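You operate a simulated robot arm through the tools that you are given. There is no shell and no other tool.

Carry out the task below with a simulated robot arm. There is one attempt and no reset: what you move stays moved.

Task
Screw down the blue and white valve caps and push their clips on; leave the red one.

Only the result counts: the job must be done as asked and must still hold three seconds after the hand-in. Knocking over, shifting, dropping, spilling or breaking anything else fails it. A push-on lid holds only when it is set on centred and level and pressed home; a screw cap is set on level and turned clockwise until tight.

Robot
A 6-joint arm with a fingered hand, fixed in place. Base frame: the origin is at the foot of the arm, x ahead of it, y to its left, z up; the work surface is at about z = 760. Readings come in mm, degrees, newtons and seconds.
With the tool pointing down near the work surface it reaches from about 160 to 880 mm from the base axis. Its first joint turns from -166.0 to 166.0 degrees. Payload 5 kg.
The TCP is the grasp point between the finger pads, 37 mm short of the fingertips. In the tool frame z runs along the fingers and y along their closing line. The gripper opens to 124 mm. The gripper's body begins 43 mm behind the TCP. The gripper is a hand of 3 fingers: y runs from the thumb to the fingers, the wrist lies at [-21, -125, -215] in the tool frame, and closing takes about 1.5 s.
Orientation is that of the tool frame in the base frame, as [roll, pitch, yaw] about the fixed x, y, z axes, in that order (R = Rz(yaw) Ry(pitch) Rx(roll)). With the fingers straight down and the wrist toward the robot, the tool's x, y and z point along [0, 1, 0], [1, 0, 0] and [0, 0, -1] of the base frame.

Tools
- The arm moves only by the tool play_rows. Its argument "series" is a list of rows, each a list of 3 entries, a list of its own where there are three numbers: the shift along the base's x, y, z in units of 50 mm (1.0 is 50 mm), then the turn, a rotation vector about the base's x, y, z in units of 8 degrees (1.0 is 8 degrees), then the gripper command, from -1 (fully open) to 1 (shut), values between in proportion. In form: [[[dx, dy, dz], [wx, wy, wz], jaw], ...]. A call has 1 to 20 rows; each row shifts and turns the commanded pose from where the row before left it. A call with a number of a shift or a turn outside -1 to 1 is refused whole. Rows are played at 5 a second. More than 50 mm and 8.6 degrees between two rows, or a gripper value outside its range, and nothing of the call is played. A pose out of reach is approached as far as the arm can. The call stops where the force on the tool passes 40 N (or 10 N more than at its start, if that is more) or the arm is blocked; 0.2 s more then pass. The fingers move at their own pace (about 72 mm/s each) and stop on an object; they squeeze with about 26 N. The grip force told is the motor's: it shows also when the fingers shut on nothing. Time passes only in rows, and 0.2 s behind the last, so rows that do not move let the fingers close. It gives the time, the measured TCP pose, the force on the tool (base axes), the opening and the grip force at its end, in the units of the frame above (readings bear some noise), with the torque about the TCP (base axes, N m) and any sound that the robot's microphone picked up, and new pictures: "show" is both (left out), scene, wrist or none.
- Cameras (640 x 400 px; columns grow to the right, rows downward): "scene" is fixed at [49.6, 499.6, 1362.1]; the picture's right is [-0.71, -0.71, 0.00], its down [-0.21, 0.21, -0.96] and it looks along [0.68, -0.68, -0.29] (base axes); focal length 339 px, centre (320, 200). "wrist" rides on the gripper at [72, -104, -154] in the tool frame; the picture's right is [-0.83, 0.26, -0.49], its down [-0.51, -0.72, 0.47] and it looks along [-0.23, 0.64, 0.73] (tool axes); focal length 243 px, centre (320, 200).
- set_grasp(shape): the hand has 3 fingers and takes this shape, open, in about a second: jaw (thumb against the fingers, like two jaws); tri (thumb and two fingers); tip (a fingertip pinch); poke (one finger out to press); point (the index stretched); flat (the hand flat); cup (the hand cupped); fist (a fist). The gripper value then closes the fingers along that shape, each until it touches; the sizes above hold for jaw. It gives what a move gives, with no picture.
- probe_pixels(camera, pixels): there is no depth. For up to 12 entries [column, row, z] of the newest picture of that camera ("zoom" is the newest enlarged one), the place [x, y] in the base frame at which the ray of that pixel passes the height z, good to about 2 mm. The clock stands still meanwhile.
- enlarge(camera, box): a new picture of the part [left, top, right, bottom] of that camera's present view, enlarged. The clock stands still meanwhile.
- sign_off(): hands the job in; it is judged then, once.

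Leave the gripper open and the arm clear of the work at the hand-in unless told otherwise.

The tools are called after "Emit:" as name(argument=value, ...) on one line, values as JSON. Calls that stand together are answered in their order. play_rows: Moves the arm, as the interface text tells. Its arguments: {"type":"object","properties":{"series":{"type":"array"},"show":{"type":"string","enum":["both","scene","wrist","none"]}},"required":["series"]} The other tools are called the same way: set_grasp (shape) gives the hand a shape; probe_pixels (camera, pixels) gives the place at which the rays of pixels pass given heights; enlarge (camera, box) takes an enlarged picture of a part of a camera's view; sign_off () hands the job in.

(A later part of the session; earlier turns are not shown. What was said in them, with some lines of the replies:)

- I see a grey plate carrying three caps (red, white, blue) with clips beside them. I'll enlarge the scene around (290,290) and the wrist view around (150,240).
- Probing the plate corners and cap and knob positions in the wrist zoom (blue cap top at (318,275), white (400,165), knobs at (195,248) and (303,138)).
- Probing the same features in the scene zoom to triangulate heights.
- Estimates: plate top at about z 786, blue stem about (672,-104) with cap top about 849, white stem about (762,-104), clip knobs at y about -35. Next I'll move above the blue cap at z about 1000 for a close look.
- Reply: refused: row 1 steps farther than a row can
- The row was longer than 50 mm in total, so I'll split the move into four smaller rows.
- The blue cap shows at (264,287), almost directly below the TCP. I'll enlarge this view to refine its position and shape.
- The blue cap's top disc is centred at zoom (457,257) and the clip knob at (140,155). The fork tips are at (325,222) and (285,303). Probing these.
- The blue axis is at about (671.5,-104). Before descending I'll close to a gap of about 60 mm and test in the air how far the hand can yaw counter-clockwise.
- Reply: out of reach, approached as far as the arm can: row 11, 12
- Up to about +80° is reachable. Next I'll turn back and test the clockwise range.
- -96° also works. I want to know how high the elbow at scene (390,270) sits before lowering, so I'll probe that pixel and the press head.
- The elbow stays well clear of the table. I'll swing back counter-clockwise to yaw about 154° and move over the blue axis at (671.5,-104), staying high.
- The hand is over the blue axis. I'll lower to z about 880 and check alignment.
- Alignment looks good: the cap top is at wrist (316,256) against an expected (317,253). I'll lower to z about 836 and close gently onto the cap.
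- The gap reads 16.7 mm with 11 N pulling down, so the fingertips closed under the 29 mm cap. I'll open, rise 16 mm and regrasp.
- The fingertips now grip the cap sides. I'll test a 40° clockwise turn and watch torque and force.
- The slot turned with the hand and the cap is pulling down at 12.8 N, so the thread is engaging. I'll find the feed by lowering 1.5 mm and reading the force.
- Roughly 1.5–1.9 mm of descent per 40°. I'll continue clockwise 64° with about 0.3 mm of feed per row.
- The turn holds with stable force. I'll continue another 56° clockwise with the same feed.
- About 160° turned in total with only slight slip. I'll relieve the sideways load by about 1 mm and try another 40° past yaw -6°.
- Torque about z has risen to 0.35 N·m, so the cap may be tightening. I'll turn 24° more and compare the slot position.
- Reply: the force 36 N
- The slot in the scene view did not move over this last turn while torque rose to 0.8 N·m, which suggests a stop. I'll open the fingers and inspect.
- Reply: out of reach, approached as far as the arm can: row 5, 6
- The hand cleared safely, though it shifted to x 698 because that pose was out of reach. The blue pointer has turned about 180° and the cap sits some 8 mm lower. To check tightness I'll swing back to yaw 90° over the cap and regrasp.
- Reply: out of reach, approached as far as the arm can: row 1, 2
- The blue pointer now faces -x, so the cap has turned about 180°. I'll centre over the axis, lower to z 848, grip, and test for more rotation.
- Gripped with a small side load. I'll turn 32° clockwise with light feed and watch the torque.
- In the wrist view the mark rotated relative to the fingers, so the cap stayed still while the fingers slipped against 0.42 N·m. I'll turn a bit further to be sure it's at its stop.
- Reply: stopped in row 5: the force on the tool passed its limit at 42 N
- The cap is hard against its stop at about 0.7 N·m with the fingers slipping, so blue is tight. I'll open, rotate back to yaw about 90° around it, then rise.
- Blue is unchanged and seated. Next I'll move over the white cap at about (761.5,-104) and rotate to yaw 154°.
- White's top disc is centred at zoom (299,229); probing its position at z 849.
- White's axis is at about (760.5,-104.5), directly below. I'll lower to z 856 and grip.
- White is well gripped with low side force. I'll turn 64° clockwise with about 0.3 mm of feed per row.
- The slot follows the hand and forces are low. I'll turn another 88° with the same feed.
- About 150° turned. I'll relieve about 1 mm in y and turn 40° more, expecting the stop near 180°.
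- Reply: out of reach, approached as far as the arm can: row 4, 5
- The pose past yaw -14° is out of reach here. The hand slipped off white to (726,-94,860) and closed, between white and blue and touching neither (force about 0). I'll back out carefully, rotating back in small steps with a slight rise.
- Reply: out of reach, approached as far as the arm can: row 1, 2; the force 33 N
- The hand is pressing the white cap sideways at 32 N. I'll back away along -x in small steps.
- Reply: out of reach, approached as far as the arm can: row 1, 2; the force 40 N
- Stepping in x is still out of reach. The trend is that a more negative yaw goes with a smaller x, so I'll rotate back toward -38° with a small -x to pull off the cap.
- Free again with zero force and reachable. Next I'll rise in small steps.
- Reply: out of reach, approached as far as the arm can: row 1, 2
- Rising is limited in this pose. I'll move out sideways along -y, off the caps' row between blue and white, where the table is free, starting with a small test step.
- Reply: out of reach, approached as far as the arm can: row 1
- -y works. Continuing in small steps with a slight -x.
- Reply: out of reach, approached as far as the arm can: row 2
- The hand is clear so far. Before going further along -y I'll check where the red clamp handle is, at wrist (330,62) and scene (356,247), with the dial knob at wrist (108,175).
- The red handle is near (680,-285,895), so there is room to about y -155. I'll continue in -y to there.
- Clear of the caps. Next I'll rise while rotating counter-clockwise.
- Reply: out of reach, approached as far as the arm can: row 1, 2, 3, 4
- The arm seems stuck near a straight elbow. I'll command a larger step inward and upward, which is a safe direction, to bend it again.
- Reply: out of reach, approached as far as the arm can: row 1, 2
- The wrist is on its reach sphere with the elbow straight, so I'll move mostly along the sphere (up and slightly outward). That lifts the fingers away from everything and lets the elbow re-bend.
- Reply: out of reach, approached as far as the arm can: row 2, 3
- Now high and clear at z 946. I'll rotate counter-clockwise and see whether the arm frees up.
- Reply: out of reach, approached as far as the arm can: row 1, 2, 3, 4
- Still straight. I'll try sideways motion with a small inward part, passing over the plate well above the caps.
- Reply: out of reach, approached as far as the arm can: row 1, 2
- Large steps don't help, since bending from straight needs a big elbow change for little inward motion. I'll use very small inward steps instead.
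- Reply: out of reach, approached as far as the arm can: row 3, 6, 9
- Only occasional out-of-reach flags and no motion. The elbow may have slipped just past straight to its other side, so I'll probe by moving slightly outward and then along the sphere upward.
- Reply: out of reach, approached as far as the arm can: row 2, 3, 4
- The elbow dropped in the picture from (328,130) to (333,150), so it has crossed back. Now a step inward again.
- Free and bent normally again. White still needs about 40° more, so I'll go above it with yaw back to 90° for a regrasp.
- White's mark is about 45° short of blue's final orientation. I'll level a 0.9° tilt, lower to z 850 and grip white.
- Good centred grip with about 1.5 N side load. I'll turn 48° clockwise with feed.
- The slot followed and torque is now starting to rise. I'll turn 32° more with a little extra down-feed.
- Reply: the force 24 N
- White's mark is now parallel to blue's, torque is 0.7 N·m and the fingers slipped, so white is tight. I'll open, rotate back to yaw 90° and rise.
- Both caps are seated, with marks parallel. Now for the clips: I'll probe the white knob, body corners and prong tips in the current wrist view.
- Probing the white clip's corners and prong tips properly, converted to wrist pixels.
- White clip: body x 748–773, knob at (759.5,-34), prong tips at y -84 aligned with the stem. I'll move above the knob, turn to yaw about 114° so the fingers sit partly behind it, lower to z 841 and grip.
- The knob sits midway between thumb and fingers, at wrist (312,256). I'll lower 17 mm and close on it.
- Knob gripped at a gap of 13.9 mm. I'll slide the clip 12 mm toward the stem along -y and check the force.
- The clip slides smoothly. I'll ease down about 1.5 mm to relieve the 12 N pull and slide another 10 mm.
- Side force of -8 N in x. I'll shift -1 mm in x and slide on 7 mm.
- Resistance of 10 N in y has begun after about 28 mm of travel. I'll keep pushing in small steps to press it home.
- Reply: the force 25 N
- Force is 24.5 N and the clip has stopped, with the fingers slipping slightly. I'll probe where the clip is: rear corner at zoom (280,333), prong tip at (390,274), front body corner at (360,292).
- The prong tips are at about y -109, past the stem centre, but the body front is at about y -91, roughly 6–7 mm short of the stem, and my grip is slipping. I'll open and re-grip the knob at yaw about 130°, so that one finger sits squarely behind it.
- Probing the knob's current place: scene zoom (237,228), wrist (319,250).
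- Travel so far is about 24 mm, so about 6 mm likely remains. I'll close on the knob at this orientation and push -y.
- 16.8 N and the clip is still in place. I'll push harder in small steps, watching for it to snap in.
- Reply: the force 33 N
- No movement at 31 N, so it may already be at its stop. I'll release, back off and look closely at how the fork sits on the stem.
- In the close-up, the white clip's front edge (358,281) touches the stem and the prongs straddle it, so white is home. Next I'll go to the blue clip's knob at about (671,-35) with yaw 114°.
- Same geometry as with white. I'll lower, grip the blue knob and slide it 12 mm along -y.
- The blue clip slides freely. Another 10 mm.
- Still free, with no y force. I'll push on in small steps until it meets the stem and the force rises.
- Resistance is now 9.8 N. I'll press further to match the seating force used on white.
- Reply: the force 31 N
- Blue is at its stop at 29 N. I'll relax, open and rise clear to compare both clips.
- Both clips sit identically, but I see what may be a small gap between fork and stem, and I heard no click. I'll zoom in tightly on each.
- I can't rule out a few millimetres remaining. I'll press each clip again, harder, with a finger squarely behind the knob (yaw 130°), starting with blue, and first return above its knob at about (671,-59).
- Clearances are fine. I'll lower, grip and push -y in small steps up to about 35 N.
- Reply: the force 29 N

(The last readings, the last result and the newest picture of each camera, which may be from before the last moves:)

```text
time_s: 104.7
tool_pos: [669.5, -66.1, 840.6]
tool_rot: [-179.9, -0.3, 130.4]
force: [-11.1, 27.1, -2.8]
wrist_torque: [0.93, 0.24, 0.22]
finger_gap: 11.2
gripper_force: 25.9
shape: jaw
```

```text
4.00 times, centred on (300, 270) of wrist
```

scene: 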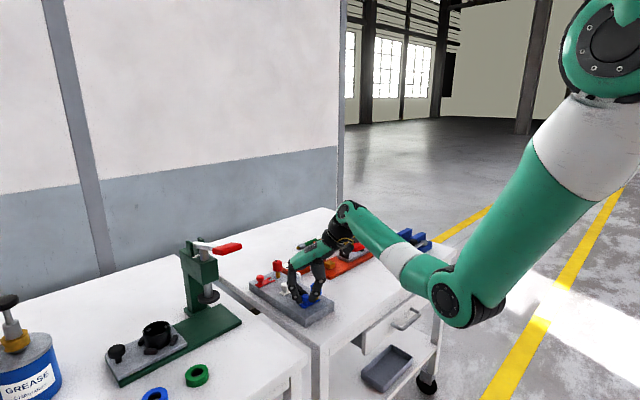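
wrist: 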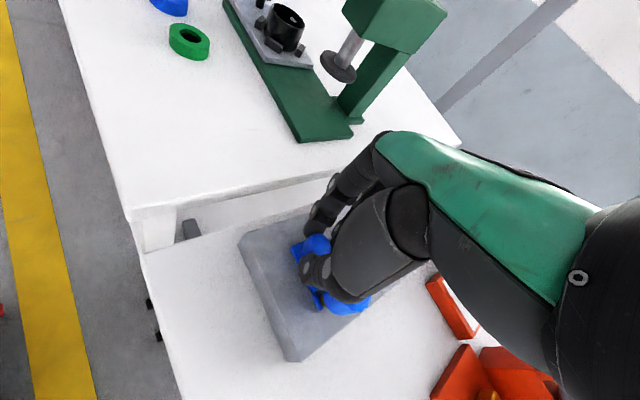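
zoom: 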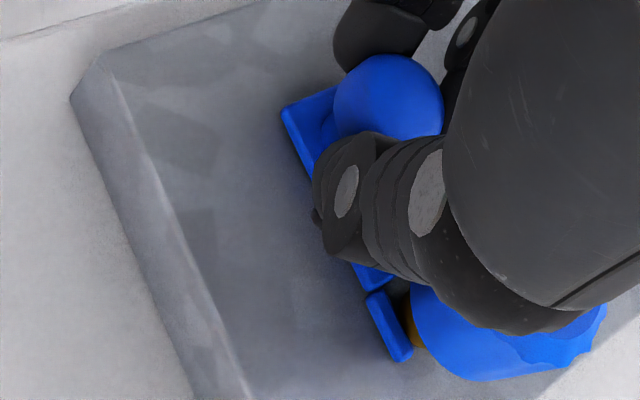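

Still no movement at 29 N total. I'll ratchet the push up to the 40 N limit once to see whether it snaps or is a hard stop.

Emit:
play_rows(series=[[[0, -0.03, 0], [0, 0, 0], 1], [[0, -0.03, 0], [0, 0, 0], 1], [[0, -0.03, 0], [0, 0, 0], 1], [[0, 0, 0], [0, 0, 0], 1]])

Emit:
enlarge(camera="wrist", box=[260, 220, 340, 320])

Emit:
enlarge(camera="scene", box=[275, 255, 345, 320])

```text
time_s: 105.4
tool_pos: [669.8, -66.3, 841.5]
tool_rot: [-180.0, -0.6, 130.6]
force: [-7.5, 10.8, 2.8]
wrist_torque: [0.51, 0.06, 0.19]
finger_gap: 10.7
gripper_force: 25.9
shape: jaw
stopped in row 3: the force on the tool passed its limit at 40 N (the readings are from after the stop); the commanded pose is now the measured one
```

scene: 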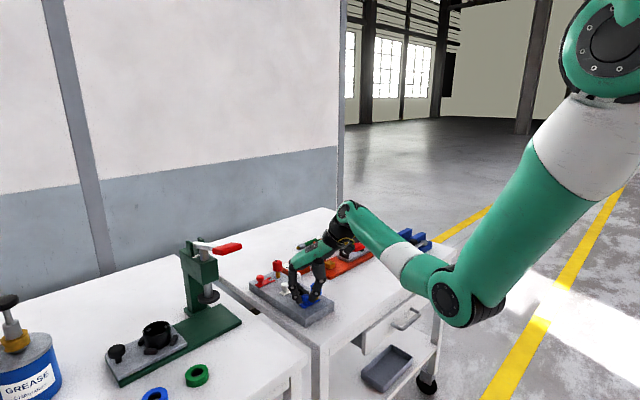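
wrist: 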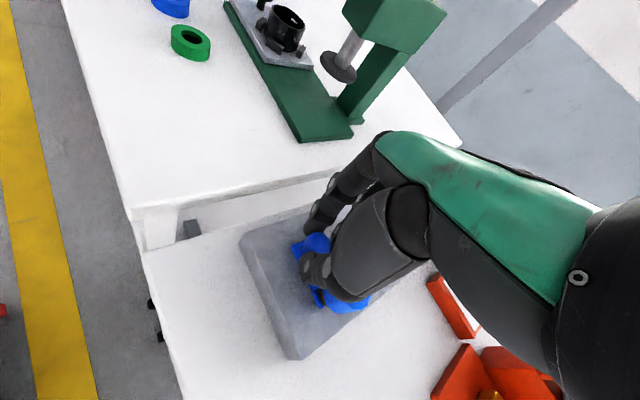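

```text
4.00 times, centred on (300, 270) of wrist
```

zoom: 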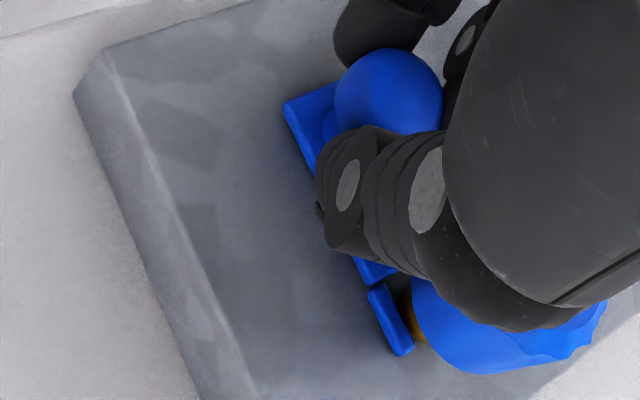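

```text
6.15 times, centred on (310, 288) of scene
```

zoom: 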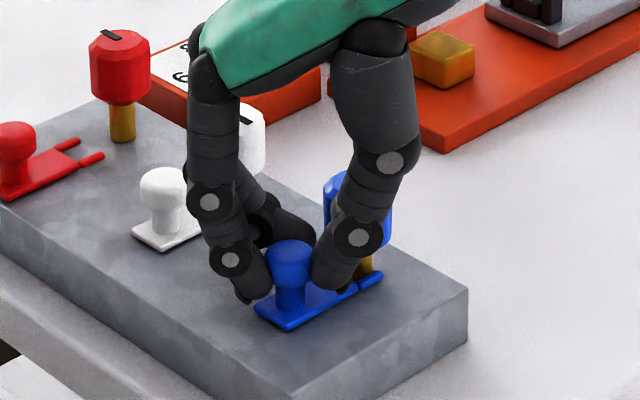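

Hard stop even at 40 N with the clip unmoved, and it's in the same position as white, so both clips are home. I'll release and retreat clear with the hand open.

Emit:
play_rows(series=[[[0, 0.06, 0], [0, 0, 0], 0.4], [[0, 0, 0], [0, 0, 0], 0.1], [[0, 0, 0], [0, 0, 0], 0.1], [[0, 0, 0], [0, 0, 0], 0.1], [[0, 0, 0.3], [0, 0, 0], 0.1], [[0, 0, 0.7], [0, 0, 0], 0.1], [[-0.3, 0, 0.8], [0, 0, -1], 0], [[-0.5, 0, 0.8], [0, 0, -1], -0.5], [[-0.5, 0, 0.8], [0, 0, -1], -1], [[-0.5, -0.2, 0.7], [0, 0, -1], -1], [[-0.5, -0.2, 0.7], [0, 0, -1], -1], [[0, 0, 0], [0, 0, 0], -1], [[0, 0, 0], [0, 0, 0], -1]])

Emit:
enlarge(camera="scene", box=[245, 245, 345, 330])

Emit:
enlarge(camera="wrist", box=[200, 160, 360, 340])

```text
time_s: 108.2
tool_pos: [554.2, -85.7, 1080.8]
tool_rot: [-179.9, -0.4, 90.4]
force: [-1.1, -1.2, 0.4]
wrist_torque: [-0.04, 0.01, 0.0]
finger_gap: 123.6
gripper_force: 0.0
shape: jaw
```

scene: 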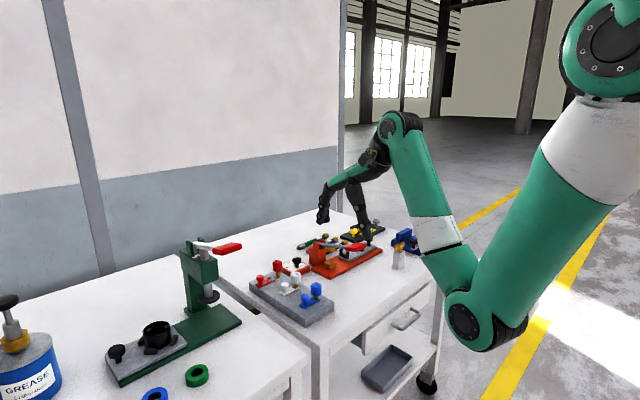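
wrist: 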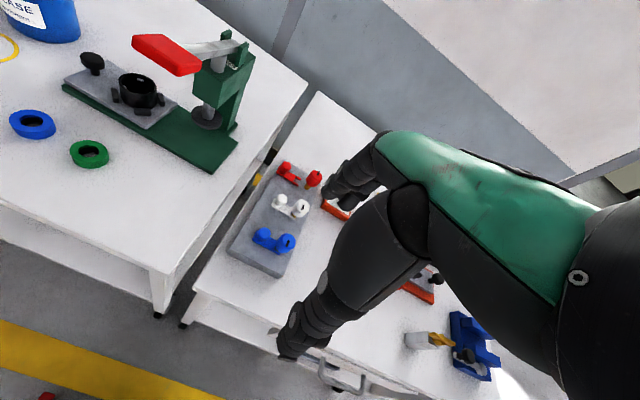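

```text
4.71 times, centred on (295, 288) of scene
```

zoom: 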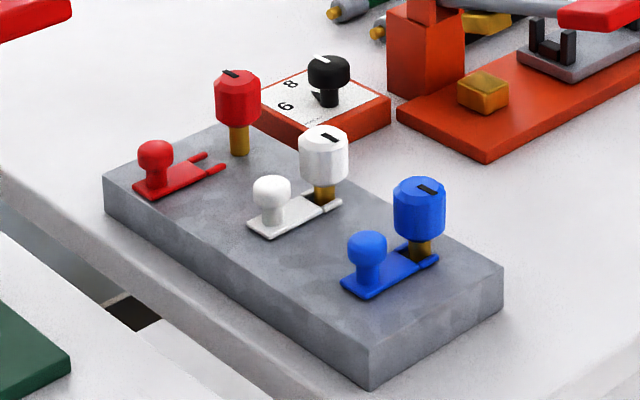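

```text
2.22 times, centred on (280, 250) of wrist
```

zoom: 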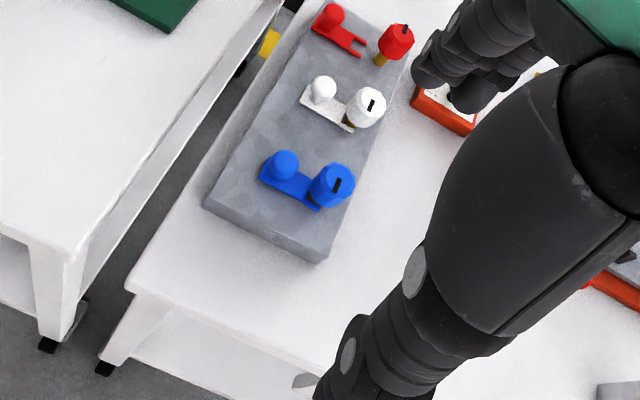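

Blue and white caps are down with matching marks, and both clips are seated around their stems. Red and everything else is untouched, the gripper is open and the arm is clear, so I'll hand in.

Emit:
sign_off()

```text
The job is handed in.
```

I screwed down the blue and white valve caps, pushed their clips on and handed the job in. The result has not come back. I am sure of the caps but less sure the clips are fully home.

- **Caps:** Each turned about half a turn clockwise to a hard stop. Torque reached about 0.7–0.8 N·m before the fingers slipped. Both marks point the same way, opposite to where they started.
- **Clips:** Each slid about 25 mm and stopped hard with its fork around the stem. Blue did not move at 40 N and white did not move at about 31 N. Neither gave a click, and a gap of a few millimetres may remain between each clip body and its stem. I took the stop as fully on because it was in the same place for both.
- **Slip on the way:** While I was turning white, the arm ran out of reach, and the closed hand came off the cap. On the way back it pressed sideways on the cap at about 35 N. I saw no damage or shift, and I turned the cap to its stop afterwards.

I did not touch the red cap or its clip, and nothing else looked moved. I left the gripper open and the arm clear.
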